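You operate a simulated robot arm through the tools that you are given. There is no shell and no other tool. Be economical: measure what you need, move in short steps, check, and stop when the job is done.

The job below is to be done with a simulated two-armed robot. You get a single attempt, and the scene is never put back.

JOB
Bag the blue roll, fit its disc and lot label, and push the bag to the stop.
Fine: push the blue disc home; the label bears the roll's lot number and goes on the disc.

It is judged by the outcome, as a careful person would: the job done as asked, and still so three seconds after it is handed in. It fails if anything else is knocked over, pushed out of place, dropped, spilled or broken.

ROBOT AND FRAMES
Two 7-joint arms with two-finger parallel grippers on one trunk, on a base that drives. Base frame: it is fixed to the floor where the robot stands at the start and does not move with it; the origin is under the middle of the robot, x ahead of it, y to its left, z up. Lengths are in cm, angles in rad, forces in N, time in s.
The left shoulder is at the start at [5, 16.5, 110.5], the right one opposite. With the tool pointing down near the work surface each hand reaches from about 22 to 70 cm from the robot's upright axis, wherever it stands, measured 20 degrees to its own side. Places, roughly: bag [70, 160, 80]; blue disc (13x13x5 cm) [50, 0, 80]; clear bag [75, 150, 75]; top of the blue disc [50, 0, 80]; white label [50, 125, 75]. Payload 3.91 kg a hand.
The tool frame of a hand sits at the grasp point between the pads (the TCP): z along the fingers, y along the line on which they close. The tips reach 3 cm beyond it. Largest opening 11 cm; finger width 2, thickness 1; the body of the gripper, 4.8 by 11.2 cm, starts 5.5 cm behind the TCP.
Orientation is that of the tool frame in the base frame, as a unit quaternion [w, x, y, z]. With the fingers straight down and closing along the base's y, the tool's x points along the base's -x, its y along +y and its z along -z.

CONTROLS
- The arms move only by the tool jog_arm. It takes "left_plan", "right_plan" or both (then of equal length, played together; a hand with none holds still); each is text: rows parted by semicolons, each of 7 numbers parted by spaces: the closure in counts, from 0 (fully open) to 255 (shut), then the shift along the tool's x, y, z in units of 40 mm (1.0 is 40 mm), then the turn, a rotation vector about the tool's x, y, z in units of 6 degrees (1.0 is 6 degrees). In form: fingers x y z ax ay az; .... A call has 1 to 20 rows; each row shifts and turns the commanded pose from where the row before left it, along the tool's axes as they then stand. A call with a number of a shift or a turn outside -1 to 1 is refused whole. A row lasts 0.2 s, in which the tool goes at most 5 cm and 0.15 rad; a call with a longer step from one row to the next is refused whole, and so is a gripper value outside its range. A pose out of reach is approached as far as the arm can. The call stops where the force on the tool passes 70 N (or 10 N more than at its start, if that is more) or the arm is blocked; 0.2 s more then pass. The fingers move at their own pace (about 4.5 cm/s each) and stop on an object; they squeeze with about 29 N. The grip force told is the motor's: it shows also when the fingers shut on nothing. Time passes only in rows, and 0.2 s behind the last, so rows that do not move let the fingers close. The reply holds the time, the measured pose of the TCP, the force on the tool along the base axes, the opening and the grip force, in the units named above and with some noise, with the torque about the TCP (base axes, N m) and any sound that the robot's microphone picked up.
- Cameras (640 x 400 px; columns grow to the right, rows downward): "scene" is now at [12.18, -0.12, 128.89]; the picture's right is [-0.01, -1.00, 0.00], its down [-0.45, 0.01, -0.89] and it looks along [0.89, -0.01, -0.45] (base axes); focal length 214 px, centre (320, 200). "left" rides on the left gripper at [7.2, -1.7, -10.3] in its tool frame; the picture's right is [0.23, 0.97, 0.00], its down [-0.76, 0.18, -0.62] and it looks along [-0.61, 0.14, 0.78] (tool axes); focal length 222 px, centre (320, 200). "right" rides on the right gripper at [7.2, 1.7, -10.3] in its tool frame; the picture's right is [-0.23, 0.97, 0.00], its down [-0.76, -0.18, -0.62] and it looks along [-0.61, -0.14, 0.78] (tool axes); focal length 222 px, centre (320, 200). There is no depth. A picture from a camera that has moved, and an enlarged one, comes with that camera's place and axes in the base frame and with its lens.
- grab_frame(camera): a new picture of that camera. No time passes.
- slide_trunk(by): slides the trunk up (or, below 0, down) by that many cm; the arms and the scene camera ride with it, the base frame stays. It gives what a move gives, with no picture.
- drive_base(legs): drives the robot by 1 to 6 legs, each [ahead, left, turn to the left] in cm, cm and rad, along the robot's own axes; the way and the turn of a leg run together, so that a leg with both is an arc; at most 150 cm and 3.142 rad a leg. The arms and the cameras ride along, it lands a little off, and it stops where it bumps. It gives what a move gives.
- turn_head(pan, tilt): turns the head with the scene camera to pan (to the left, within 1.396 rad either way) and tilt (down, from -0.506 to 1.204), counted from straight ahead of the robot. It gives what a move gives.
- inspect(camera, box): a new picture of the part [left, top, right, bottom] of that camera's present view, enlarged. No time passes.
- finish_job(): hands the job in; it is judged then, once.

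Go step by step. Nothing tells you exact positions but the pictures and the camera data: compare them with the known pose of the tool, close in by small moves and look again before you grip or let go. The budget is 120 turns and 88 pictures, counting those below and the enlarged ones. Unless the task says otherwise, let go and move clear before handing in, and close with one line.

The tools are called after "Request:" as a command line: name --argument value ..., lists and objects as JSON in quotes. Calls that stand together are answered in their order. jog_arm: Moves the arms, as the interface text tells. Its arguments: {"type":"object","properties":{"left_plan":{"type":"string"},"right_plan":{"type":"string"}},"required":[]} The other tools are called the same way: slide_trunk (by) slides the trunk up or down; drive_base (legs) drives the base; turn_head (pan, tilt) turns the head that bears the scene camera; grab_frame (camera) takes a picture; inspect (camera, box) takes an enlarged picture of a part of a camera's view; finish_job () hands the job in.

At the start:

```text
time_s: 0.0
left_tcp_pos: [48.82, 23.86, 121.66]
left_tool_rot: [0.0, 0.0, 1.0, 0.0]
left_force: [-0.3, -0.3, 0.1]
left_wrist_torque: [-0.01, 0.01, 0.04]
left_width: 10.99
left_finger_force: 0.1
right_tcp_pos: [32.64, -13.22, 122.78]
right_tool_rot: [0.0, 0.001, 1.0, 0.0]
right_force: [0.4, 0.1, -0.4]
right_wrist_torque: [0.0, -0.01, -0.01]
right_width: 10.98
right_finger_force: 0.1
trunk travel left (down, up): [-32.5, 17.8]
robot x, y, heading: [-0.16, 0.24, -0.001]
head pan, tilt: [-0.012, 0.464]
```

scene: 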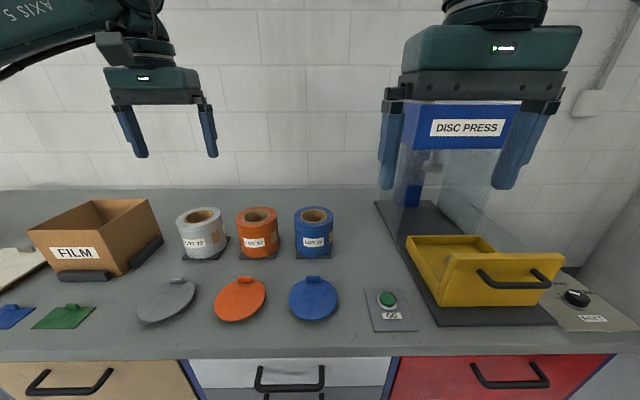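
right: 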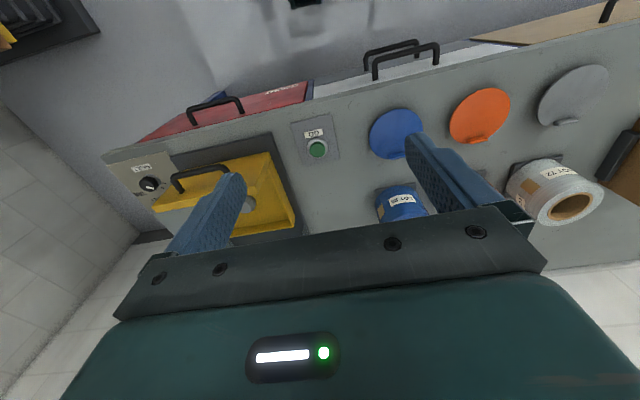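
left: 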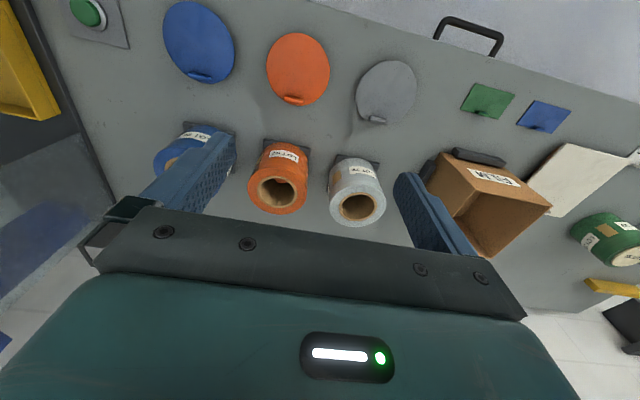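

The blue roll and disc are in front of me, with a disc press at the right; the bag and labels should be off to the left. I'll look around to the left first and enlarge the details.

Request:
inspect --camera "scene" --box '[170, 190, 430, 350]'

Request:
turn_head --pan 1.1 --tilt 0.45

Request:
grab_frame --camera "scene"

```text
2.46 times, centred on (300, 270) of scene
camera zoom: at [12.18, -0.12, 128.89], right [-0.01, -1.0, 0.0], down [-0.45, 0.01, -0.89], along [0.89, -0.01, -0.45], focal length 528 px, centre (369, 28)
```

zoom: 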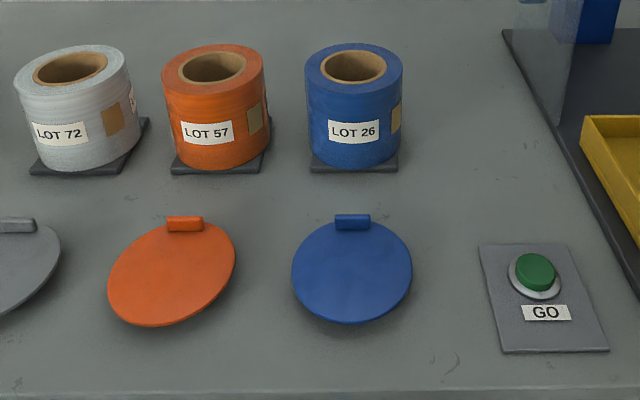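

```text
time_s: 1.3
left_tcp_pos: [48.84, 23.91, 121.71]
left_tool_rot: [0.0, -0.001, 1.0, 0.001]
left_force: [-0.7, 0.3, 0.2]
left_wrist_torque: [0.0, -0.01, 0.01]
left_width: 10.99
left_finger_force: 0.1
right_tcp_pos: [32.67, -13.17, 122.74]
right_tool_rot: [0.0, 0.0, 1.0, 0.001]
right_force: [-0.6, 0.1, 0.1]
right_wrist_torque: [0.03, -0.04, -0.01]
right_width: 11.02
right_finger_force: 0.2
trunk travel left (down, up): [-32.5, 17.8]
robot x, y, heading: [0.14, -0.35, -0.0]
head pan, tilt: [1.1, 0.45]
```

```text
83 pictures are left
camera scene: at [7.19, 8.18, 129.02], right [0.89, -0.45, 0.0], down [-0.2, -0.39, -0.9], along [0.41, 0.8, -0.44], focal length 214 px, centre (320, 200)
```

scene: 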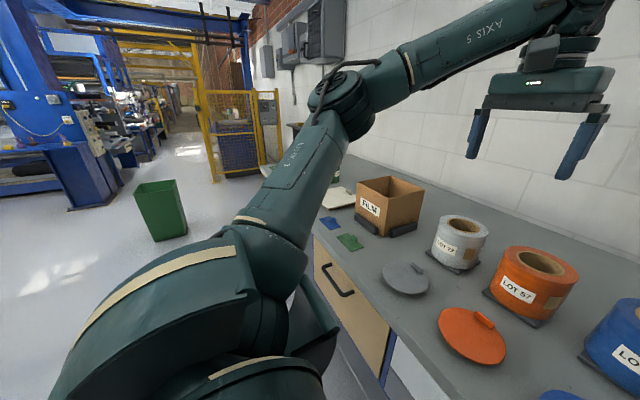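

I see the counter continuing to the left with film box, small cards and more. I'll drive left to see the bag area.

Request:
drive_base --legs '[[-5, 0, 0], [0, 110, 0]]'

Request:
turn_head --pan 0.0 --tilt 0.5

Request:
grab_frame --camera "scene"

```text
time_s: 7.7
left_tcp_pos: [44.71, 137.12, 121.6]
left_tool_rot: [0.0, 0.004, 1.0, 0.0]
left_force: [-0.4, -0.4, 0.2]
left_wrist_torque: [0.01, -0.04, 0.03]
left_width: 10.98
left_finger_force: 0.1
right_tcp_pos: [28.16, 100.39, 122.82]
right_tool_rot: [0.0, 0.005, 1.0, 0.0]
right_force: [-0.3, -0.3, 0.5]
right_wrist_torque: [0.01, 0.01, 0.01]
right_width: 11.02
right_finger_force: 0.1
trunk travel left (down, up): [-32.5, 17.8]
robot x, y, heading: [-4.72, 113.81, -0.008]
head pan, tilt: [1.1, 0.45]
```

```text
time_s: 9.0
left_tcp_pos: [44.76, 137.03, 121.71]
left_tool_rot: [0.0, 0.004, 1.0, 0.0]
left_force: [0.9, 0.9, 0.1]
left_wrist_torque: [0.02, 0.0, 0.0]
left_width: 11.01
left_finger_force: 0.1
right_tcp_pos: [28.08, 100.11, 122.78]
right_tool_rot: [-0.001, 0.006, 1.0, 0.001]
right_force: [-0.2, 0.0, 0.2]
right_wrist_torque: [0.01, 0.0, 0.03]
right_width: 11.0
right_finger_force: 0.0
trunk travel left (down, up): [-32.5, 17.8]
robot x, y, heading: [-4.01, 113.59, -0.01]
head pan, tilt: [0.0, 0.499]
```

```text
82 pictures are left
camera scene: at [7.7, 113.62, 128.58], right [-0.01, -1.0, 0.0], down [-0.48, 0.0, -0.88], along [0.88, -0.01, -0.48], focal length 214 px, centre (320, 200)
```

scene: 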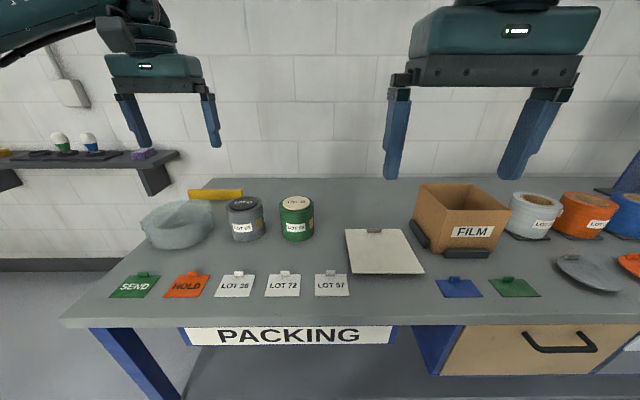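

Request:
inspect --camera "scene" --box '[90, 170, 350, 310]'

Request:
inspect --camera "scene" --box '[330, 170, 560, 310]'

Request:
grab_frame --camera "left"

```text
2.46 times, centred on (220, 240) of scene
camera zoom: at [7.7, 113.62, 128.58], right [-0.01, -1.0, 0.0], down [-0.48, 0.0, -0.88], along [0.88, -0.01, -0.48], focal length 528 px, centre (566, 102)
```

zoom: 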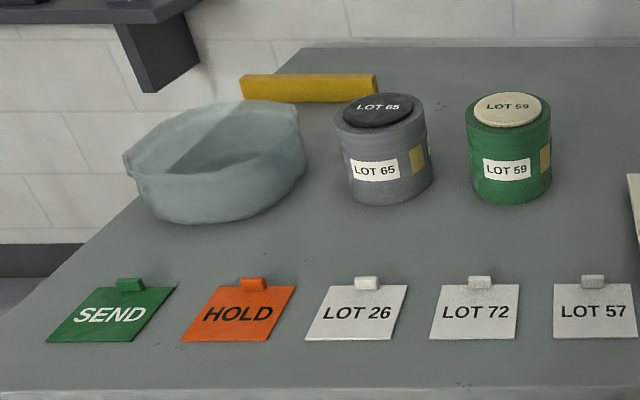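

```text
2.78 times, centred on (445, 240) of scene
camera zoom: at [7.7, 113.62, 128.58], right [-0.01, -1.0, 0.0], down [-0.48, 0.0, -0.88], along [0.88, -0.01, -0.48], focal length 597 px, centre (-28, 89)
```

zoom: 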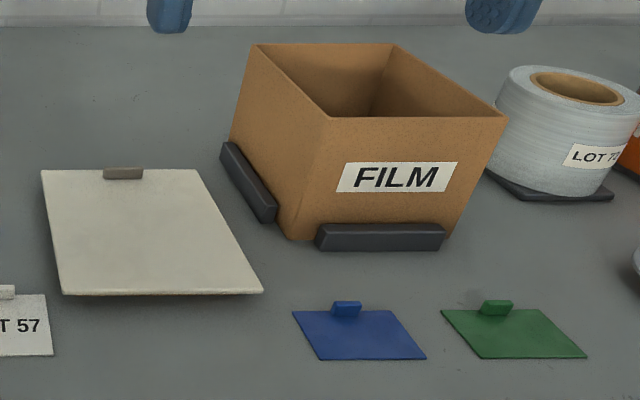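

```text
79 pictures are left
camera left: at [37.45, 135.39, 132.08], right [-0.22, 0.98, 0.0], down [0.76, 0.17, 0.62], along [0.61, 0.14, -0.78], focal length 222 px, centre (320, 200)
```

left: 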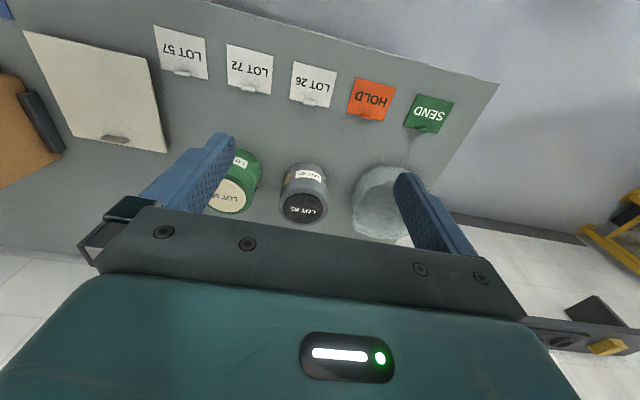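

The bag is at about [68,162] with the yellow stop behind it at x≈98, the LOT 26 label is at the near edge, and two finished rolls show the disc on top. Next I'll look closely at the press and the disc.

Request:
drive_base --legs '[[0, -125, 0]]'

Request:
turn_head --pan -0.3 --tilt 0.45

Request:
grab_frame --camera "scene"

```text
time_s: 15.1
left_tcp_pos: [43.08, 15.93, 121.73]
left_tool_rot: [0.0, 0.011, 1.0, 0.0]
left_force: [0.0, 1.0, -0.1]
left_wrist_torque: [0.02, 0.0, 0.03]
left_width: 11.01
left_finger_force: 0.1
right_tcp_pos: [25.97, -20.69, 122.72]
right_tool_rot: [0.0, 0.011, 1.0, 0.001]
right_force: [0.0, -0.6, -0.3]
right_wrist_torque: [0.01, 0.0, -0.03]
right_width: 11.0
right_finger_force: 0.1
trunk travel left (down, up): [-32.5, 17.8]
robot x, y, heading: [-6.47, -6.54, -0.03]
head pan, tilt: [0.0, 0.499]
```

```text
time_s: 15.9
left_tcp_pos: [43.09, 15.99, 121.73]
left_tool_rot: [0.001, 0.01, 1.0, 0.0]
left_force: [-0.2, 1.0, 0.0]
left_wrist_torque: [-0.01, -0.06, -0.03]
left_width: 10.98
left_finger_force: 0.0
right_tcp_pos: [25.9, -20.83, 122.69]
right_tool_rot: [0.0, 0.012, 1.0, 0.0]
right_force: [0.8, 0.2, -0.4]
right_wrist_torque: [0.02, 0.01, -0.04]
right_width: 11.01
right_finger_force: 0.1
trunk travel left (down, up): [-32.5, 17.8]
robot x, y, heading: [-6.39, -6.98, -0.022]
head pan, tilt: [-0.3, 0.45]
```

```text
78 pictures are left
camera scene: at [5.4, -9.79, 129.02], right [-0.32, -0.95, 0.0], down [-0.41, 0.14, -0.9], along [0.85, -0.28, -0.44], focal length 214 px, centre (320, 200)
```

scene: 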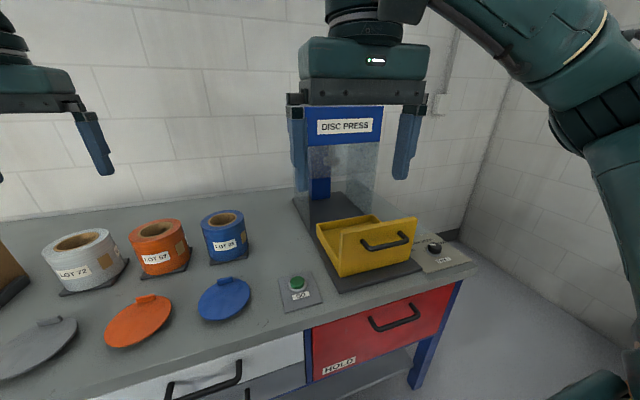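

Request:
inspect --camera "scene" --box '[260, 90, 490, 310]'

Request:
inspect --camera "scene" --box '[380, 220, 480, 290]'

Request:
grab_frame --camera "right"

```text
1.82 times, centred on (375, 200) of scene
camera zoom: at [5.4, -9.79, 129.02], right [-0.32, -0.95, 0.0], down [-0.41, 0.14, -0.9], along [0.85, -0.28, -0.44], focal length 390 px, centre (220, 200)
```

zoom: 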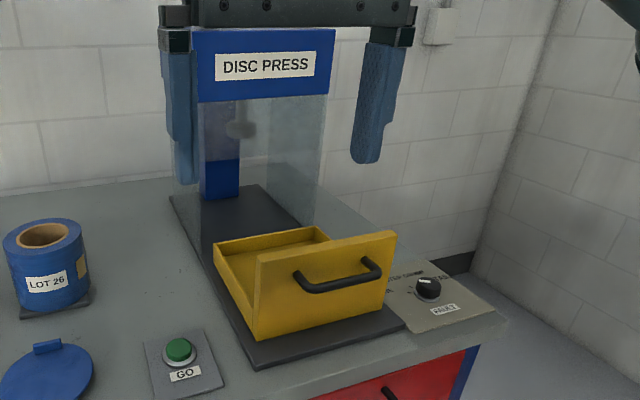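

```text
5.71 times, centred on (430, 255) of scene
camera zoom: at [5.4, -9.79, 129.02], right [-0.32, -0.95, 0.0], down [-0.41, 0.14, -0.9], along [0.85, -0.28, -0.44], focal length 1226 px, centre (-309, -114)
```

zoom: 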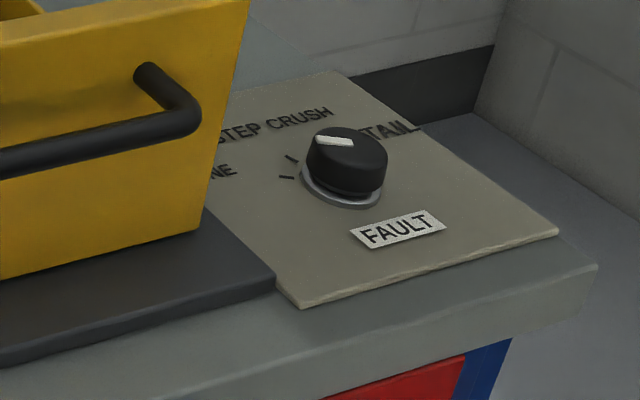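

```text
75 pictures are left
camera right: at [18.89, -18.9, 133.24], right [0.25, 0.97, 0.0], down [0.76, -0.2, 0.62], along [0.6, -0.15, -0.78], focal length 222 px, centre (320, 200)
```

right: 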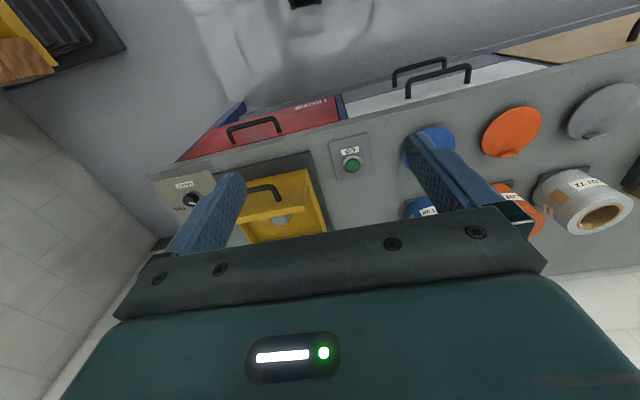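

The press is there with its drawer open, plus a fault selector I'll leave alone. The roll is about 13 cm wide (too wide to span), so I plan to pinch its wall through the core; I'll position so the left arm faces it.

Request:
drive_base --legs '[[8, -10, 0.022]]'

Request:
turn_head --pan 0.25 --tilt 0.6

Request:
grab_frame --camera "scene"

Request:
grab_frame --camera "left"

```text
time_s: 17.2
left_tcp_pos: [50.43, 6.94, 121.64]
left_tool_rot: [0.0, -0.001, 1.0, 0.0]
left_force: [0.2, 0.2, -0.4]
left_wrist_torque: [0.05, 0.0, 0.01]
left_width: 11.01
left_finger_force: 0.0
right_tcp_pos: [34.14, -30.11, 122.7]
right_tool_rot: [0.0, 0.0, 1.0, 0.001]
right_force: [1.1, -0.2, 0.4]
right_wrist_torque: [0.01, 0.01, 0.01]
right_width: 10.99
right_finger_force: 0.1
trunk travel left (down, up): [-32.5, 17.8]
robot x, y, heading: [1.37, -16.89, 0.002]
head pan, tilt: [-0.3, 0.45]
```

```text
time_s: 18.1
left_tcp_pos: [50.47, 7.08, 121.67]
left_tool_rot: [-0.001, -0.001, 1.0, -0.001]
left_force: [-0.1, 0.3, 0.1]
left_wrist_torque: [-0.01, 0.0, 0.01]
left_width: 11.03
left_finger_force: 0.1
right_tcp_pos: [34.17, -29.95, 122.75]
right_tool_rot: [0.0, 0.0, 1.0, 0.0]
right_force: [-0.8, -0.4, -0.6]
right_wrist_torque: [-0.01, 0.0, 0.0]
right_width: 11.04
right_finger_force: 0.2
trunk travel left (down, up): [-32.5, 17.8]
robot x, y, heading: [1.6, -16.5, -0.001]
head pan, tilt: [0.25, 0.6]
```

```text
74 pictures are left
camera scene: at [13.06, -14.63, 127.67], right [0.25, -0.97, 0.0], down [-0.55, -0.14, -0.83], along [0.8, 0.2, -0.56], focal length 214 px, centre (320, 200)
```

scene: 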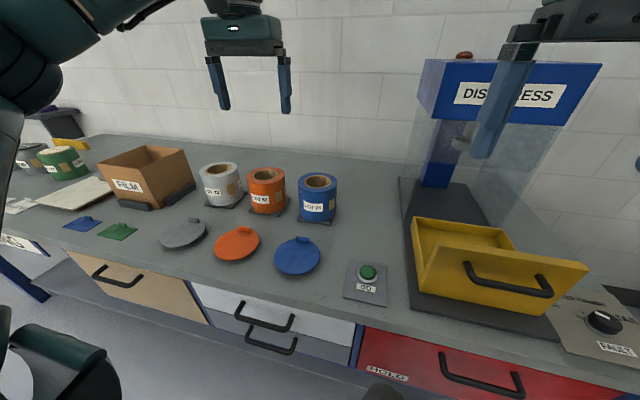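

```text
73 pictures are left
camera left: at [43.13, 5.26, 132.08], right [-0.23, 0.97, 0.0], down [0.76, 0.18, 0.62], along [0.61, 0.14, -0.78], focal length 222 px, centre (320, 200)
```

left: 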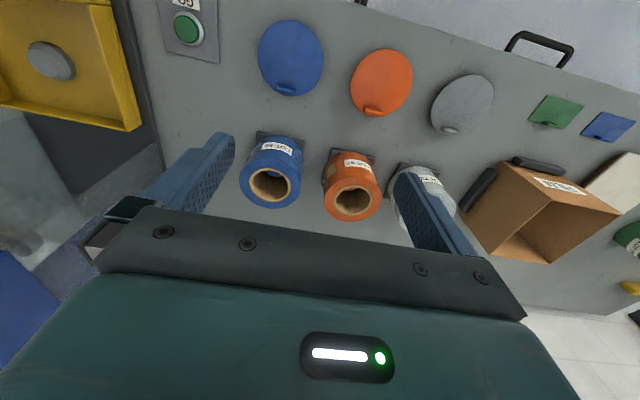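

Triangulated, the blue roll's top centre is about [73, 1, 92.5]. That is at the limit of reach, so I check the base clearance ahead before moving closer.

Request:
turn_head --pan 0.0 --tilt 1.2

Request:
grab_frame --camera "scene"

```text
time_s: 19.1
left_tcp_pos: [50.5, 7.1, 121.74]
left_tool_rot: [0.0, 0.0, 1.0, 0.001]
left_force: [0.2, 0.1, 0.2]
left_wrist_torque: [0.0, -0.01, 0.0]
left_width: 11.01
left_finger_force: 0.0
right_tcp_pos: [34.14, -29.97, 122.73]
right_tool_rot: [0.0, 0.0, 1.0, 0.001]
right_force: [0.2, -0.9, -0.2]
right_wrist_torque: [0.03, 0.0, -0.01]
right_width: 11.0
right_finger_force: 0.0
trunk travel left (down, up): [-32.5, 17.8]
robot x, y, heading: [1.38, -16.71, -0.0]
head pan, tilt: [0.0, 1.201]
```

```text
72 pictures are left
camera scene: at [10.09, -16.8, 123.21], right [0.0, -1.0, 0.0], down [-0.93, 0.0, -0.36], along [0.36, 0.0, -0.93], focal length 214 px, centre (320, 200)
```

scene: 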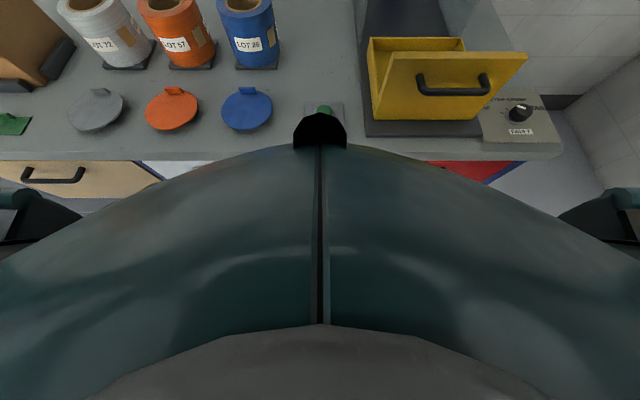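

The chest is about 15 cm clear of the counter edge, so I'll edge forward 6 cm and start the left arm approach above the roll.

Request:
drive_base --legs '[[6, 0, 0]]'

Request:
turn_head --pan 0.25 --tilt 0.6

```text
time_s: 20.1
left_tcp_pos: [56.18, 7.0, 121.67]
left_tool_rot: [-0.001, 0.0, 1.0, 0.0]
left_force: [0.6, 0.5, -0.2]
left_wrist_torque: [0.04, 0.05, 0.03]
left_width: 11.01
left_finger_force: 0.1
right_tcp_pos: [39.94, -30.05, 122.78]
right_tool_rot: [0.0, 0.0, 1.0, 0.0]
right_force: [0.5, 0.2, 0.5]
right_wrist_torque: [-0.04, 0.03, 0.0]
right_width: 11.01
right_finger_force: 0.2
trunk travel left (down, up): [-32.5, 17.8]
robot x, y, heading: [7.5, -16.93, 0.001]
head pan, tilt: [0.0, 1.201]
```

```text
time_s: 21.1
left_tcp_pos: [56.25, 7.09, 121.68]
left_tool_rot: [0.001, -0.001, 1.0, 0.0]
left_force: [0.2, -0.2, -0.4]
left_wrist_torque: [0.01, -0.02, 0.0]
left_width: 11.01
left_finger_force: 0.1
right_tcp_pos: [39.99, -29.96, 122.78]
right_tool_rot: [0.001, 0.0, 1.0, 0.0]
right_force: [-0.5, 0.2, -0.3]
right_wrist_torque: [0.0, 0.04, 0.0]
right_width: 11.0
right_finger_force: 0.1
trunk travel left (down, up): [-32.5, 17.8]
robot x, y, heading: [7.36, -16.77, 0.0]
head pan, tilt: [0.25, 0.6]
```

I'll try holding the roll by spreading the fingers inside the core, which keeps the load centred. First I hover above it with the fingers narrowed.

Request:
jog_arm --left_plan "175 -0.7 -0.254 0 0 0 0;175 -0.7 -0.254 0 0 0 0;175 -0.7 -0.254 0 0 0 0;175 -0.7 -0.254 0 0 0 0;175 -0.7 -0.254 0 0 0 0;175 -0.7 -0.254 0 0 0 0;175 0 0 0.9 0 0 0;175 0 0 0.9 0 0 0;175 0 0 0.9 0 0 0;175 0 0 0 0 0 0"

Request:
grab_frame --camera "left"

Request:
grab_frame --camera "scene"

```text
time_s: 23.3
left_tcp_pos: [64.75, 4.01, 110.92]
left_tool_rot: [0.0, -0.001, 1.0, 0.0]
left_force: [0.1, 0.0, 0.3]
left_wrist_torque: [0.01, -0.02, -0.02]
left_width: 3.45
left_finger_force: 0.0
left hand out of reach, approached as far as the arm can: row 4, 5, 6
right_tcp_pos: [40.05, -29.97, 122.75]
right_tool_rot: [0.001, 0.0, 1.0, 0.0]
right_force: [-0.5, -0.2, 0.4]
right_wrist_torque: [0.0, -0.02, 0.02]
right_width: 11.01
right_finger_force: 0.0
trunk travel left (down, up): [-32.5, 17.8]
robot x, y, heading: [7.46, -16.96, -0.003]
head pan, tilt: [0.25, 0.6]
```

```text
71 pictures are left
camera left: at [57.48, 2.22, 121.27], right [-0.23, 0.97, 0.0], down [0.76, 0.18, 0.62], along [0.61, 0.14, -0.78], focal length 222 px, centre (320, 200)
```

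left: 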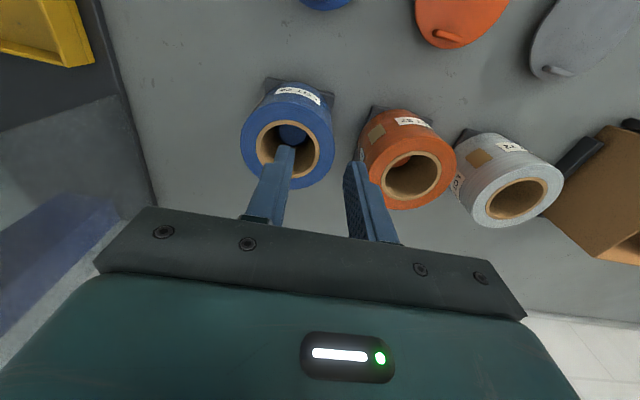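

```text
70 pictures are left
camera scene: at [18.85, -14.63, 127.67], right [0.25, -0.97, 0.0], down [-0.55, -0.14, -0.83], along [0.8, 0.2, -0.56], focal length 214 px, centre (320, 200)
```

scene: 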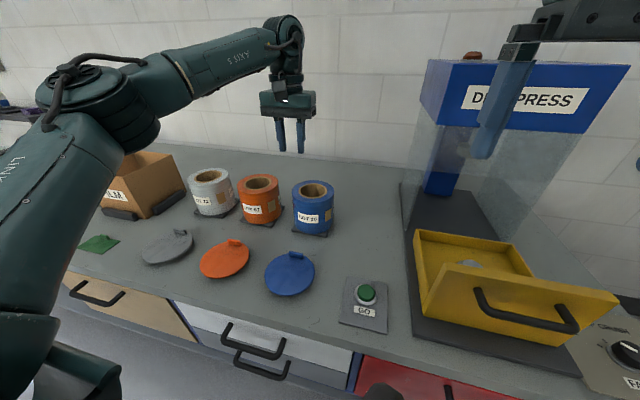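

The arm ran out of reach at height; it should improve lower down. I see something blue inside the blue roll's core, so I'll enlarge that.

Request:
inspect --camera "left" --box '[220, 70, 350, 200]'

Request:
inspect --camera "scene" --box '[220, 160, 350, 310]'

```text
3.08 times, centred on (285, 135) of left
camera zoom: at [57.48, 2.22, 121.27], right [-0.23, 0.97, 0.0], down [0.76, 0.18, 0.62], along [0.61, 0.14, -0.78], focal length 684 px, centre (428, 400)
```

zoom: 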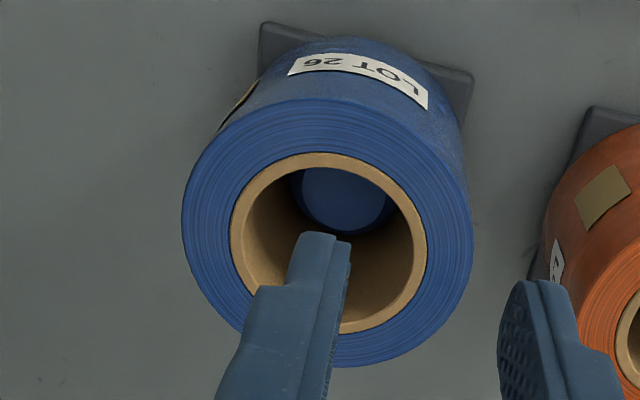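

```text
2.67 times, centred on (285, 235) of scene
camera zoom: at [18.85, -14.63, 127.67], right [0.25, -0.97, 0.0], down [-0.55, -0.14, -0.83], along [0.8, 0.2, -0.56], focal length 572 px, centre (413, 107)
```

zoom: 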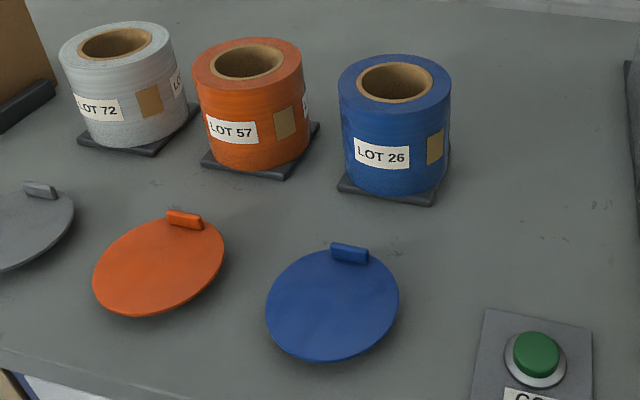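

The blue inside is just a marker on the pad. The roll's top centre refines to about [71.6, 1.0, 93.5], core bore about 7.5 cm. I move over it.

Request:
jog_arm --left_plan "175 0 0 0.7 0 0 0;175 -0.571 -0.25 0.25 0 0 0;175 -0.571 -0.25 0.25 0 0 0;175 -0.571 -0.25 0.25 0 0 0;175 0 0 0 0 0 0"

Request:
grab_frame --camera "left"

Request:
grab_frame --camera "scene"

```text
time_s: 24.5
left_tcp_pos: [71.23, 1.09, 105.09]
left_tool_rot: [0.0, -0.001, 1.0, 0.001]
left_force: [0.2, 0.3, -0.4]
left_wrist_torque: [0.01, 0.02, -0.02]
left_width: 3.46
left_finger_force: 0.1
right_tcp_pos: [39.94, -30.07, 122.78]
right_tool_rot: [0.001, -0.001, 1.0, 0.001]
right_force: [0.4, 0.9, 0.4]
right_wrist_torque: [-0.01, 0.0, 0.04]
right_width: 11.01
right_finger_force: 0.1
trunk travel left (down, up): [-32.5, 17.8]
robot x, y, heading: [7.11, -16.94, -0.001]
head pan, tilt: [0.25, 0.6]
```

```text
67 pictures are left
camera left: at [64.11, -0.8, 115.35], right [-0.23, 0.97, 0.0], down [0.76, 0.18, 0.62], along [0.61, 0.14, -0.78], focal length 222 px, centre (320, 200)
```

left: 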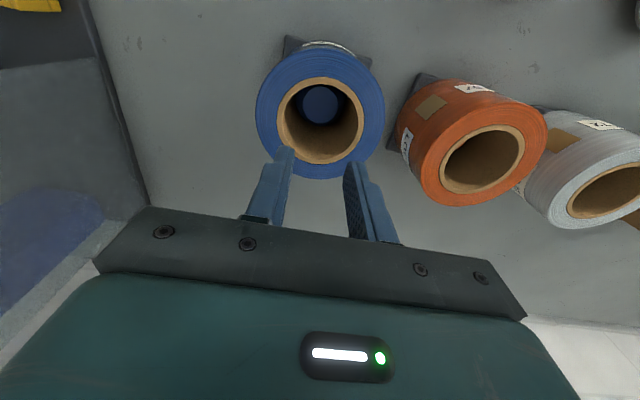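

```text
66 pictures are left
camera scene: at [18.86, -14.56, 127.67], right [0.25, -0.97, 0.0], down [-0.55, -0.14, -0.83], along [0.8, 0.2, -0.56], focal length 214 px, centre (320, 200)
```

scene: 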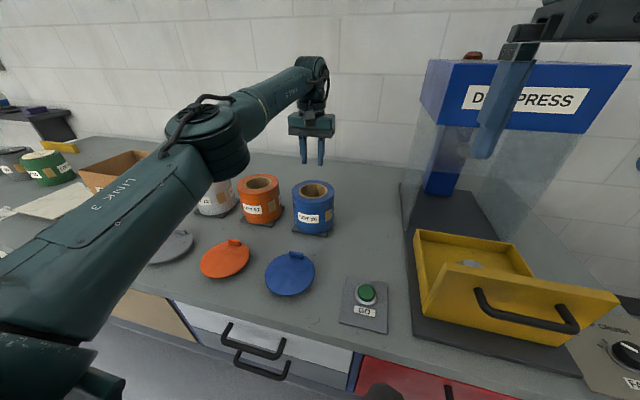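

Alignment is confirmed (core at about [71.6, 0.9]). I descend into the core.

Request:
jog_arm --left_plan "175 -0.08 -0.05 0.78 0 0 0;175 0 0 0.78 0 0 0;175 0 0 0.78 0 0 0;175 0 0 0.78 0 0 0;175 0 0 0.7 0 0 0;175 0 0 0 0 0 0"

Request:
grab_frame --camera "left"

```text
time_s: 25.7
left_tcp_pos: [72.1, 0.72, 93.28]
left_tool_rot: [0.019, -0.002, 1.0, -0.011]
left_force: [-5.1, 1.4, 33.1]
left_wrist_torque: [-1.07, 0.37, -0.19]
left_width: 3.47
left_finger_force: 0.6
right_tcp_pos: [39.78, -29.94, 122.7]
right_tool_rot: [0.001, -0.001, 1.0, 0.0]
right_force: [0.7, -0.7, -0.9]
right_wrist_torque: [-0.02, 0.05, 0.0]
right_width: 10.99
right_finger_force: 0.1
trunk travel left (down, up): [-32.5, 17.8]
robot x, y, heading: [7.24, -16.6, 0.007]
head pan, tilt: [0.25, 0.6]
stopped in row 5 (left hand): the force on the tool passed its limit (the readings are from after the stop); the commanded pose is now the measured one
```

```text
65 pictures are left
camera left: at [64.56, -0.97, 103.38], right [-0.23, 0.97, -0.03], down [0.74, 0.2, 0.65], along [0.63, 0.13, -0.76], focal length 222 px, centre (320, 200)
```

left: 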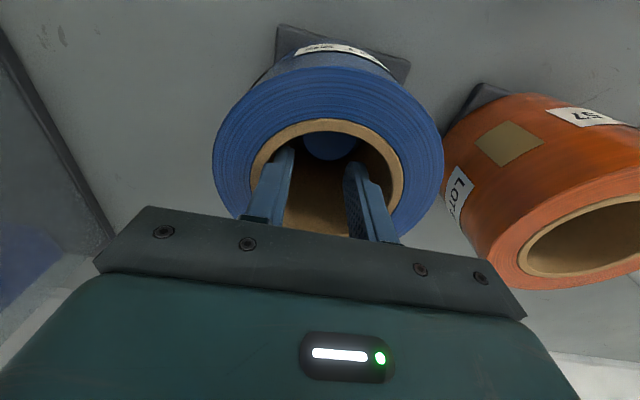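

The descent stopped with about 33 N upward while the tips are about 3 cm into the core. I look closer to see what touches before going on.

Request:
inspect --camera "scene" --box '[240, 100, 370, 240]'

Request:
inspect --camera "left" --box '[200, 90, 460, 260]'

```text
2.86 times, centred on (305, 170) of scene
camera zoom: at [18.73, -14.62, 127.71], right [0.25, -0.97, 0.0], down [-0.55, -0.14, -0.83], along [0.8, 0.21, -0.56], focal length 613 px, centre (363, 286)
```

zoom: 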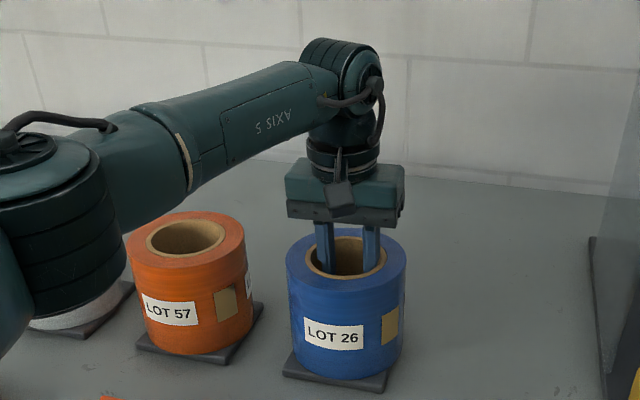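

```text
2.35 times, centred on (330, 175) of left
camera zoom: at [64.56, -0.97, 103.38], right [-0.23, 0.97, -0.03], down [0.74, 0.2, 0.65], along [0.63, 0.13, -0.76], focal length 523 px, centre (296, 259)
```

zoom: 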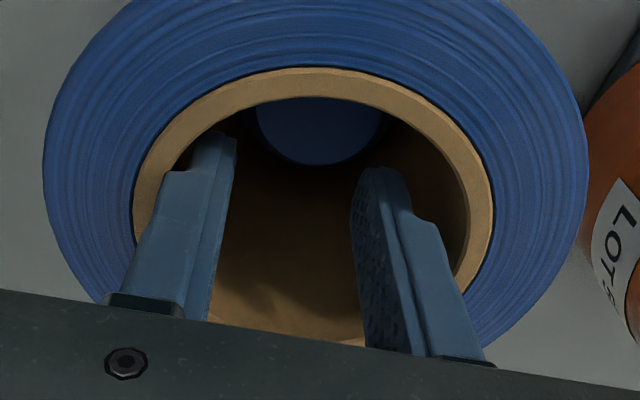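

The fingers' wider shoulders likely caught the core's rim (contact on the −y side). I'll rise, straighten the tool, narrow the fingers more and try again gently.

Request:
jog_arm --left_plan "175 0 0 -0.6 0 0 0;230 0.125 0.03 -0.3 -0.21 0.363 0;230 0 0 0 0 0 0;230 0 0 0 0 0 0"

Request:
grab_frame --camera "left"

```text
time_s: 26.7
left_tcp_pos: [71.59, 0.83, 95.97]
left_tool_rot: [-0.006, -0.003, 1.0, 0.003]
left_force: [1.5, -1.1, -0.2]
left_wrist_torque: [-0.01, 0.0, 0.03]
left_width: 1.08
left_finger_force: 0.1
right_tcp_pos: [40.01, -29.84, 122.79]
right_tool_rot: [0.001, 0.0, 1.0, 0.0]
right_force: [1.0, -0.8, -0.1]
right_wrist_torque: [0.04, -0.01, 0.0]
right_width: 11.0
right_finger_force: 0.0
trunk travel left (down, up): [-32.5, 17.8]
robot x, y, heading: [7.42, -16.89, 0.002]
head pan, tilt: [0.25, 0.6]
```

```text
62 pictures are left
camera left: at [64.42, -1.03, 106.46], right [-0.23, 0.97, 0.01], down [0.77, 0.18, 0.62], along [0.6, 0.15, -0.79], focal length 222 px, centre (320, 200)
```

left: 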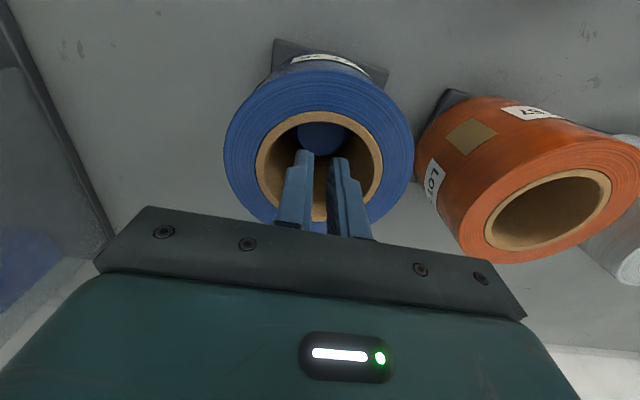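

Request:
jog_arm --left_plan "230 0 0 0.3 0 0 0;230 0 0 0.3 0 0 0;230 0 0 0.3 0 0 0;230 0 0 0.3 0 0 0;230 0 0 0.3 0 0 0;230 0 0 0 0 0 0"

```text
time_s: 28.1
left_tcp_pos: [71.39, 1.04, 90.08]
left_tool_rot: [-0.005, -0.002, 1.0, 0.004]
left_force: [-0.3, -0.8, -0.4]
left_wrist_torque: [0.0, 0.0, -0.04]
left_width: 1.06
left_finger_force: 0.0
right_tcp_pos: [39.89, -30.01, 122.65]
right_tool_rot: [0.001, -0.001, 1.0, -0.001]
right_force: [-0.2, -0.1, 0.3]
right_wrist_torque: [-0.01, 0.0, 0.0]
right_width: 11.02
right_finger_force: 0.0
trunk travel left (down, up): [-32.5, 17.8]
robot x, y, heading: [7.13, -16.76, 0.002]
head pan, tilt: [0.25, 0.6]
```

The fingers went in freely. Now I spread them inside the core.

Request:
jog_arm --left_plan "150 0 0 0 0 0 0;100 0 0 0 0 0 0;60 0 0 0 0 0 0;60 0 0 0 0 0 0;60 0 0 0 0 0 0"

Request:
grab_frame --camera "left"

```text
time_s: 29.3
left_tcp_pos: [71.42, 1.09, 90.02]
left_tool_rot: [-0.005, -0.003, 1.0, 0.004]
left_force: [2.3, 2.6, 0.7]
left_wrist_torque: [-0.33, 0.08, 0.04]
left_width: 3.55
left_finger_force: 0.1
right_tcp_pos: [39.98, -29.86, 122.81]
right_tool_rot: [0.0, -0.001, 1.0, -0.001]
right_force: [0.2, -0.9, 0.1]
right_wrist_torque: [-0.04, 0.0, -0.02]
right_width: 11.01
right_finger_force: 0.2
trunk travel left (down, up): [-32.5, 17.8]
robot x, y, heading: [7.17, -16.69, 0.006]
head pan, tilt: [0.25, 0.6]
```

```text
61 pictures are left
camera left: at [64.27, -0.88, 100.47], right [-0.23, 0.97, 0.01], down [0.77, 0.18, 0.62], along [0.6, 0.15, -0.79], focal length 222 px, centre (320, 200)
```

left: 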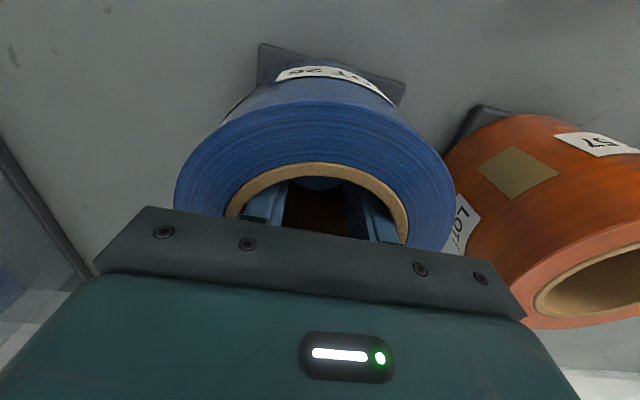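

The fingers stopped at 3.55 cm, spread against the core. I'll test-lift 2 cm.

Request:
jog_arm --left_plan "0 0 0 0 0 0 0;0 0 0 -0.1 0 0 0;0 0 0 -0.2 0 0 0;0 0 0 -0.2 0 0 0;0 0 0 0 0 0 0;0 0 0 0 0 0 0"

Request:
grab_frame --camera "scene"

```text
time_s: 30.7
left_tcp_pos: [71.52, 0.99, 91.82]
left_tool_rot: [-0.006, -0.003, 1.0, 0.003]
left_force: [0.7, 0.7, -9.9]
left_wrist_torque: [-0.01, 0.04, 0.01]
left_width: 3.64
left_finger_force: 0.0
right_tcp_pos: [40.02, -29.9, 122.78]
right_tool_rot: [0.0, -0.002, 1.0, 0.001]
right_force: [-0.2, -0.3, -0.8]
right_wrist_torque: [0.01, -0.01, 0.0]
right_width: 11.0
right_finger_force: 0.1
trunk travel left (down, up): [-32.5, 17.8]
robot x, y, heading: [7.39, -16.67, 0.001]
head pan, tilt: [0.25, 0.6]
```

```text
60 pictures are left
camera scene: at [18.96, -14.57, 127.65], right [0.25, -0.97, 0.0], down [-0.55, -0.14, -0.82], along [0.8, 0.2, -0.57], focal length 214 px, centre (320, 200)
```

scene: 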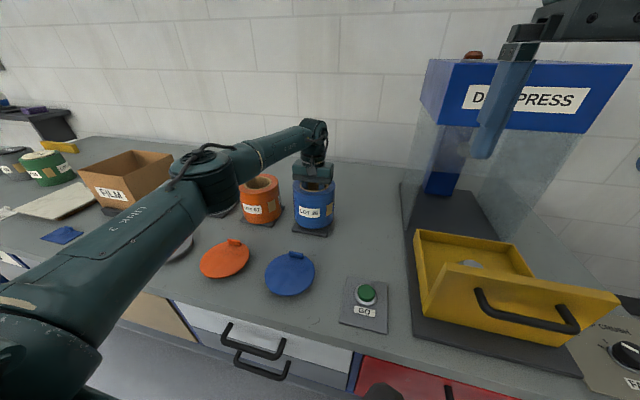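

The roll (about 1 kg) is lifted cleanly and hangs straight. I raise it with the trunk, then back off slightly and drive left towards the bag.

Request:
slide_trunk --by 17

Request:
drive_base --legs '[[-6, 0, 0], [0, 75, 0]]'

Request:
grab_frame --camera "scene"

```text
time_s: 32.6
left_tcp_pos: [71.63, 1.0, 108.83]
left_tool_rot: [-0.006, -0.002, 1.0, 0.003]
left_force: [-0.9, -0.5, -9.6]
left_wrist_torque: [0.02, 0.01, -0.01]
left_width: 3.69
left_finger_force: 0.1
right_tcp_pos: [40.08, -29.92, 139.66]
right_tool_rot: [0.0, -0.001, 1.0, 0.0]
right_force: [0.0, -0.3, -0.2]
right_wrist_torque: [0.01, 0.01, 0.02]
right_width: 11.02
right_finger_force: 0.0
trunk travel left (down, up): [-49.5, 0.8]
robot x, y, heading: [7.14, -16.59, 0.005]
head pan, tilt: [0.25, 0.6]
```

```text
time_s: 37.2
left_tcp_pos: [65.26, 75.2, 108.98]
left_tool_rot: [-0.005, -0.003, 1.0, 0.003]
left_force: [0.3, -1.3, -9.4]
left_wrist_torque: [-0.05, -0.09, 0.0]
left_width: 3.93
left_finger_force: 0.0
right_tcp_pos: [33.88, 44.02, 139.68]
right_tool_rot: [0.001, -0.001, 1.0, 0.0]
right_force: [1.2, -0.9, -0.6]
right_wrist_torque: [-0.03, -0.01, -0.01]
right_width: 11.01
right_finger_force: 0.0
trunk travel left (down, up): [-49.5, 0.8]
robot x, y, heading: [1.28, 57.24, 0.001]
head pan, tilt: [0.25, 0.6]
```

```text
59 pictures are left
camera scene: at [12.82, 59.45, 144.65], right [0.25, -0.97, 0.0], down [-0.55, -0.14, -0.82], along [0.8, 0.21, -0.57], focal length 214 px, centre (320, 200)
```

scene: 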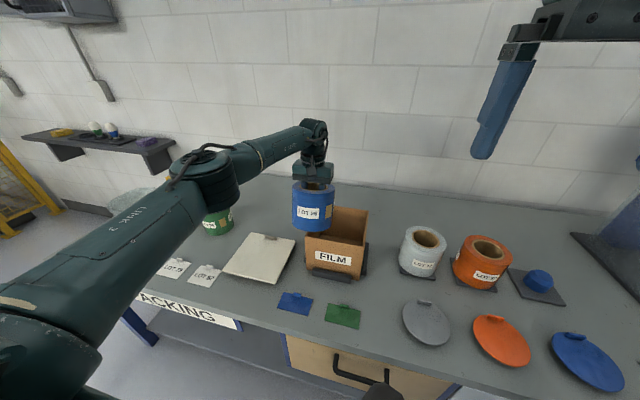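

It's held, though the fingers have crept a little wider, so I keep moving without delay to the bag.

Request:
drive_base --legs '[[0, 82, 0]]'

Request:
grab_frame --camera "scene"

Request:
grab_frame --camera "left"

```text
time_s: 41.6
left_tcp_pos: [65.04, 157.34, 108.91]
left_tool_rot: [-0.006, -0.005, 1.0, 0.003]
left_force: [-0.6, 0.3, -8.5]
left_wrist_torque: [-0.01, -0.09, -0.02]
left_width: 4.11
left_finger_force: 0.1
right_tcp_pos: [33.59, 126.27, 139.75]
right_tool_rot: [-0.001, -0.001, 1.0, 0.0]
right_force: [-0.3, -0.3, -0.7]
right_wrist_torque: [-0.05, 0.0, 0.01]
right_width: 11.0
right_finger_force: 0.0
trunk travel left (down, up): [-49.5, 0.8]
robot x, y, heading: [0.79, 139.53, 0.011]
head pan, tilt: [0.25, 0.6]
```

```text
58 pictures are left
camera scene: at [12.47, 141.54, 144.65], right [0.25, -0.97, 0.0], down [-0.55, -0.14, -0.82], along [0.8, 0.21, -0.57], focal length 214 px, centre (320, 200)
```

scene: 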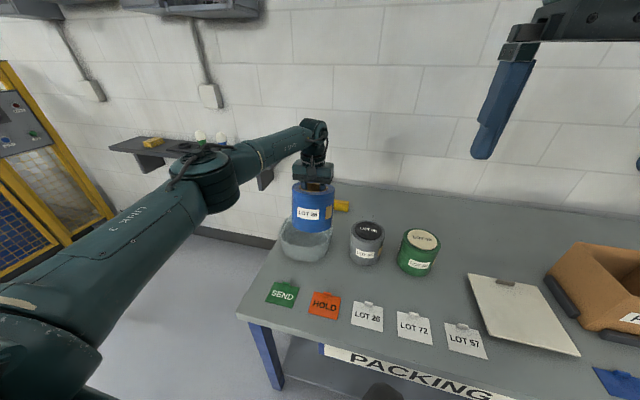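

```text
57 pictures are left
camera left: at [57.94, 155.36, 119.35], right [-0.23, 0.97, 0.01], down [0.77, 0.18, 0.61], along [0.6, 0.15, -0.79], focal length 222 px, centre (320, 200)
```

left: 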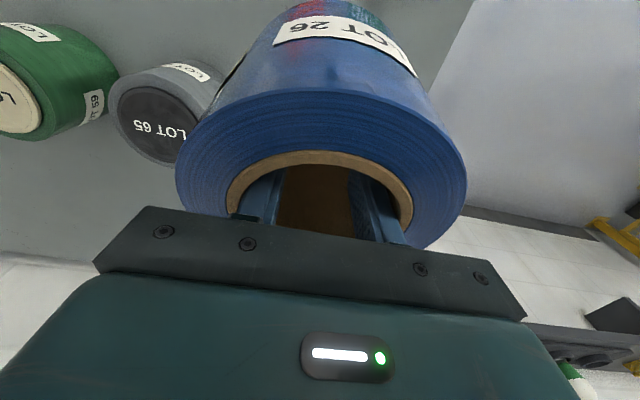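

The roll is just short of the bag; the bag centre I take as about [68.2, 162]. I shift the base slightly and check before lowering.

Request:
drive_base --legs '[[3.1, 4.6, -0.011]]'

Request:
turn_head --pan 0.45 --tilt 0.7

Request:
inspect --camera "scene" --box '[200, 100, 460, 300]'

Request:
grab_frame --camera "right"

```text
time_s: 42.5
left_tcp_pos: [68.44, 161.12, 108.93]
left_tool_rot: [-0.007, 0.001, 1.0, 0.003]
left_force: [0.4, 1.3, -9.9]
left_wrist_torque: [-0.05, -0.09, -0.02]
left_width: 4.16
left_finger_force: 0.0
right_tcp_pos: [36.67, 130.52, 139.66]
right_tool_rot: [0.0, 0.003, 1.0, 0.0]
right_force: [0.1, 0.4, -0.6]
right_wrist_torque: [-0.05, -0.01, 0.01]
right_width: 10.99
right_finger_force: 0.1
trunk travel left (down, up): [-49.5, 0.8]
robot x, y, heading: [3.88, 143.92, -0.005]
head pan, tilt: [0.25, 0.6]
```

```text
time_s: 43.2
left_tcp_pos: [68.41, 161.01, 108.93]
left_tool_rot: [-0.006, 0.001, 1.0, 0.004]
left_force: [0.1, 0.6, -9.2]
left_wrist_torque: [-0.01, -0.09, 0.0]
left_width: 4.13
left_finger_force: 0.0
right_tcp_pos: [36.54, 130.29, 139.69]
right_tool_rot: [0.0, 0.004, 1.0, 0.001]
right_force: [0.2, -0.1, 1.0]
right_wrist_torque: [-0.01, -0.02, -0.02]
right_width: 10.97
right_finger_force: 0.0
trunk travel left (down, up): [-49.5, 0.8]
robot x, y, heading: [3.92, 143.91, -0.012]
head pan, tilt: [0.45, 0.7]
```

```text
2.00 times, centred on (330, 200) of scene
camera zoom: at [14.67, 147.4, 143.8], right [0.43, -0.9, 0.0], down [-0.58, -0.28, -0.76], along [0.69, 0.33, -0.64], focal length 429 px, centre (300, 200)
```

zoom: 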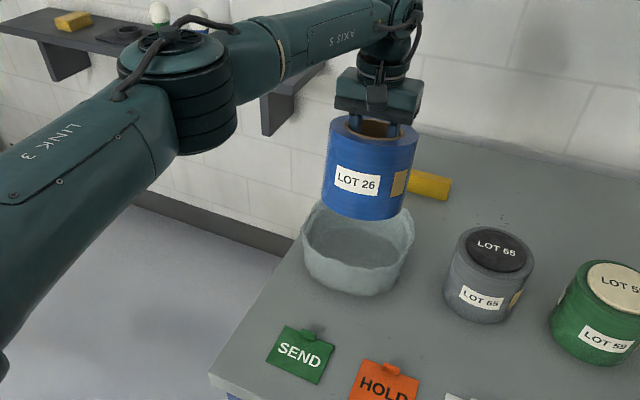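

```text
55 pictures are left
camera right: at [29.36, 132.08, 150.23], right [0.23, 0.97, 0.0], down [0.76, -0.18, 0.62], along [0.61, -0.15, -0.78], focal length 222 px, centre (320, 200)
```

right: 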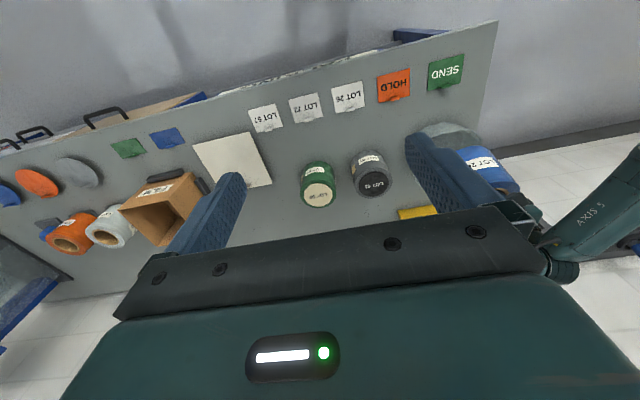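

Refining with the bag's front edge (x≈62.4) and its width, its centre is nearer [71, 161.7]. I shift the hand there and lower by the trunk partway.

Request:
jog_arm --left_plan "0 -0.3 0.085 0 0 0 0;0 -0.3 0.085 0 0 0 0;0 0 0 0 0 0 0"

Request:
slide_trunk --by -8

Request:
inspect --camera "scene" --box '[200, 100, 460, 300]'

Request:
grab_frame --camera "left"

```text
time_s: 44.0
left_tcp_pos: [69.97, 161.55, 109.02]
left_tool_rot: [-0.006, 0.002, 1.0, 0.003]
left_force: [0.0, -0.2, -9.5]
left_wrist_torque: [0.0, -0.1, 0.0]
left_width: 4.15
left_finger_force: 0.1
left hand out of reach, approached as far as the arm can: row 2
right_tcp_pos: [36.51, 130.51, 139.74]
right_tool_rot: [-0.001, 0.003, 1.0, 0.0]
right_force: [-0.2, -0.4, 0.1]
right_wrist_torque: [0.02, 0.02, 0.02]
right_width: 10.98
right_finger_force: 0.0
trunk travel left (down, up): [-49.5, 0.8]
robot x, y, heading: [3.52, 143.83, -0.011]
head pan, tilt: [0.45, 0.7]
```

```text
time_s: 45.2
left_tcp_pos: [69.85, 161.53, 101.02]
left_tool_rot: [-0.006, 0.001, 1.0, 0.004]
left_force: [0.2, 0.0, -8.3]
left_wrist_torque: [0.02, -0.11, 0.03]
left_width: 4.19
left_finger_force: 0.2
right_tcp_pos: [36.5, 130.37, 131.75]
right_tool_rot: [0.0, 0.004, 1.0, 0.0]
right_force: [0.4, 0.0, 1.1]
right_wrist_torque: [-0.03, 0.0, -0.01]
right_width: 11.01
right_finger_force: 0.1
trunk travel left (down, up): [-41.5, 8.8]
robot x, y, heading: [3.98, 143.47, -0.006]
head pan, tilt: [0.45, 0.7]
```

```text
2.00 times, centred on (330, 200) of scene
camera zoom: at [14.65, 147.43, 135.8], right [0.43, -0.9, 0.0], down [-0.58, -0.28, -0.76], along [0.69, 0.33, -0.64], focal length 429 px, centre (300, 200)
```

zoom: 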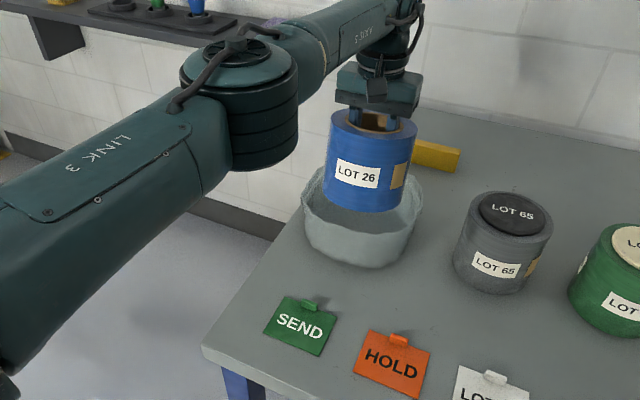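

```text
53 pictures are left
camera left: at [62.67, 159.75, 111.51], right [-0.22, 0.97, 0.01], down [0.77, 0.17, 0.61], along [0.6, 0.14, -0.79], focal length 222 px, centre (320, 200)
```

left: 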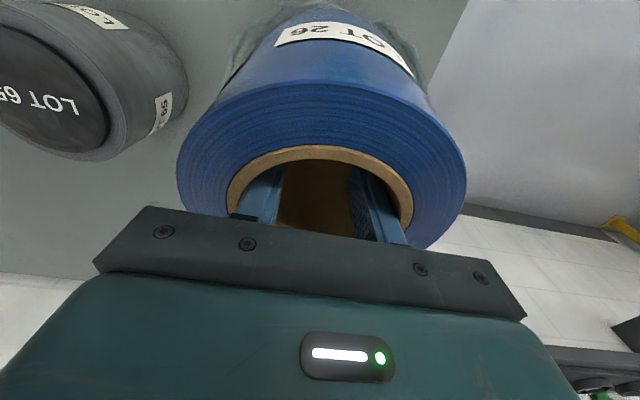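

The bag front edge at x≈62.8 suggests its centre is near x≈72, so I move 2 cm further ahead with the base, then lower until the roll stands.

Request:
drive_base --legs '[[2.2, 0.5, 0.006]]'

Request:
slide_trunk --by -6

Request:
inspect --camera "scene" --box '[200, 100, 460, 300]'

```text
time_s: 46.0
left_tcp_pos: [71.93, 162.37, 101.0]
left_tool_rot: [-0.007, 0.0, 1.0, 0.003]
left_force: [-0.2, -0.4, -9.1]
left_wrist_torque: [0.0, -0.09, -0.02]
left_width: 4.21
left_finger_force: 0.1
right_tcp_pos: [38.92, 130.96, 131.72]
right_tool_rot: [-0.001, 0.002, 1.0, 0.0]
right_force: [0.4, -1.0, -0.7]
right_wrist_torque: [0.03, 0.04, 0.0]
right_width: 11.0
right_finger_force: 0.2
trunk travel left (down, up): [-41.5, 8.8]
robot x, y, heading: [5.56, 144.43, -0.003]
head pan, tilt: [0.45, 0.7]
```

```text
time_s: 47.0
left_tcp_pos: [71.94, 162.46, 95.01]
left_tool_rot: [-0.006, -0.001, 1.0, 0.003]
left_force: [0.8, 0.2, -9.1]
left_wrist_torque: [-0.02, -0.03, 0.01]
left_width: 4.24
left_finger_force: 0.0
right_tcp_pos: [38.75, 130.95, 125.78]
right_tool_rot: [0.0, 0.0, 1.0, 0.0]
right_force: [0.0, 0.5, -0.2]
right_wrist_torque: [0.01, -0.04, -0.03]
right_width: 11.02
right_finger_force: 0.1
trunk travel left (down, up): [-35.5, 14.8]
robot x, y, heading: [5.97, 144.21, 0.003]
head pan, tilt: [0.45, 0.7]
```

```text
2.00 times, centred on (330, 200) of scene
camera zoom: at [16.8, 147.97, 129.8], right [0.43, -0.9, 0.0], down [-0.58, -0.28, -0.76], along [0.69, 0.33, -0.64], focal length 429 px, centre (300, 200)
```

zoom: 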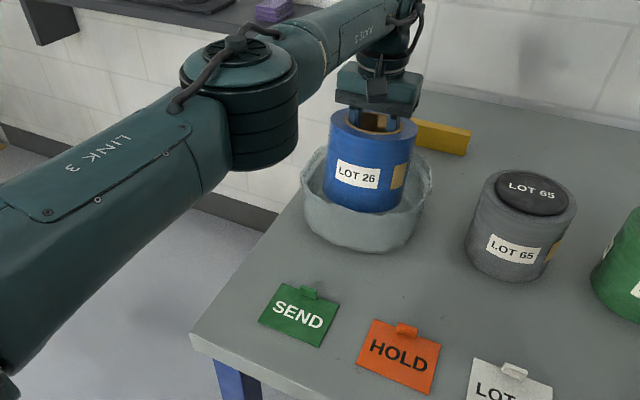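

The roll is entering the bag centrally. I lower in small steps until its weight is taken.

Request:
jog_arm --left_plan "0 0 0 0.25 0 0 0;0 0 0 0.25 0 0 0;0 0 0 0.25 0 0 0;0 0 0 0.2 0 0 0;0 0 0 0 0 0 0"

```text
time_s: 48.2
left_tcp_pos: [71.74, 162.48, 91.19]
left_tool_rot: [-0.007, -0.001, 1.0, 0.003]
left_force: [0.7, 0.9, -9.6]
left_wrist_torque: [0.01, -0.04, 0.0]
left_width: 4.23
left_finger_force: 0.1
right_tcp_pos: [38.79, 131.09, 125.75]
right_tool_rot: [-0.001, 0.001, 1.0, -0.001]
right_force: [-0.5, -0.2, 0.1]
right_wrist_torque: [0.0, 0.0, -0.01]
right_width: 11.0
right_finger_force: 0.0
trunk travel left (down, up): [-35.5, 14.8]
robot x, y, heading: [5.96, 144.31, -0.002]
head pan, tilt: [0.45, 0.7]
```

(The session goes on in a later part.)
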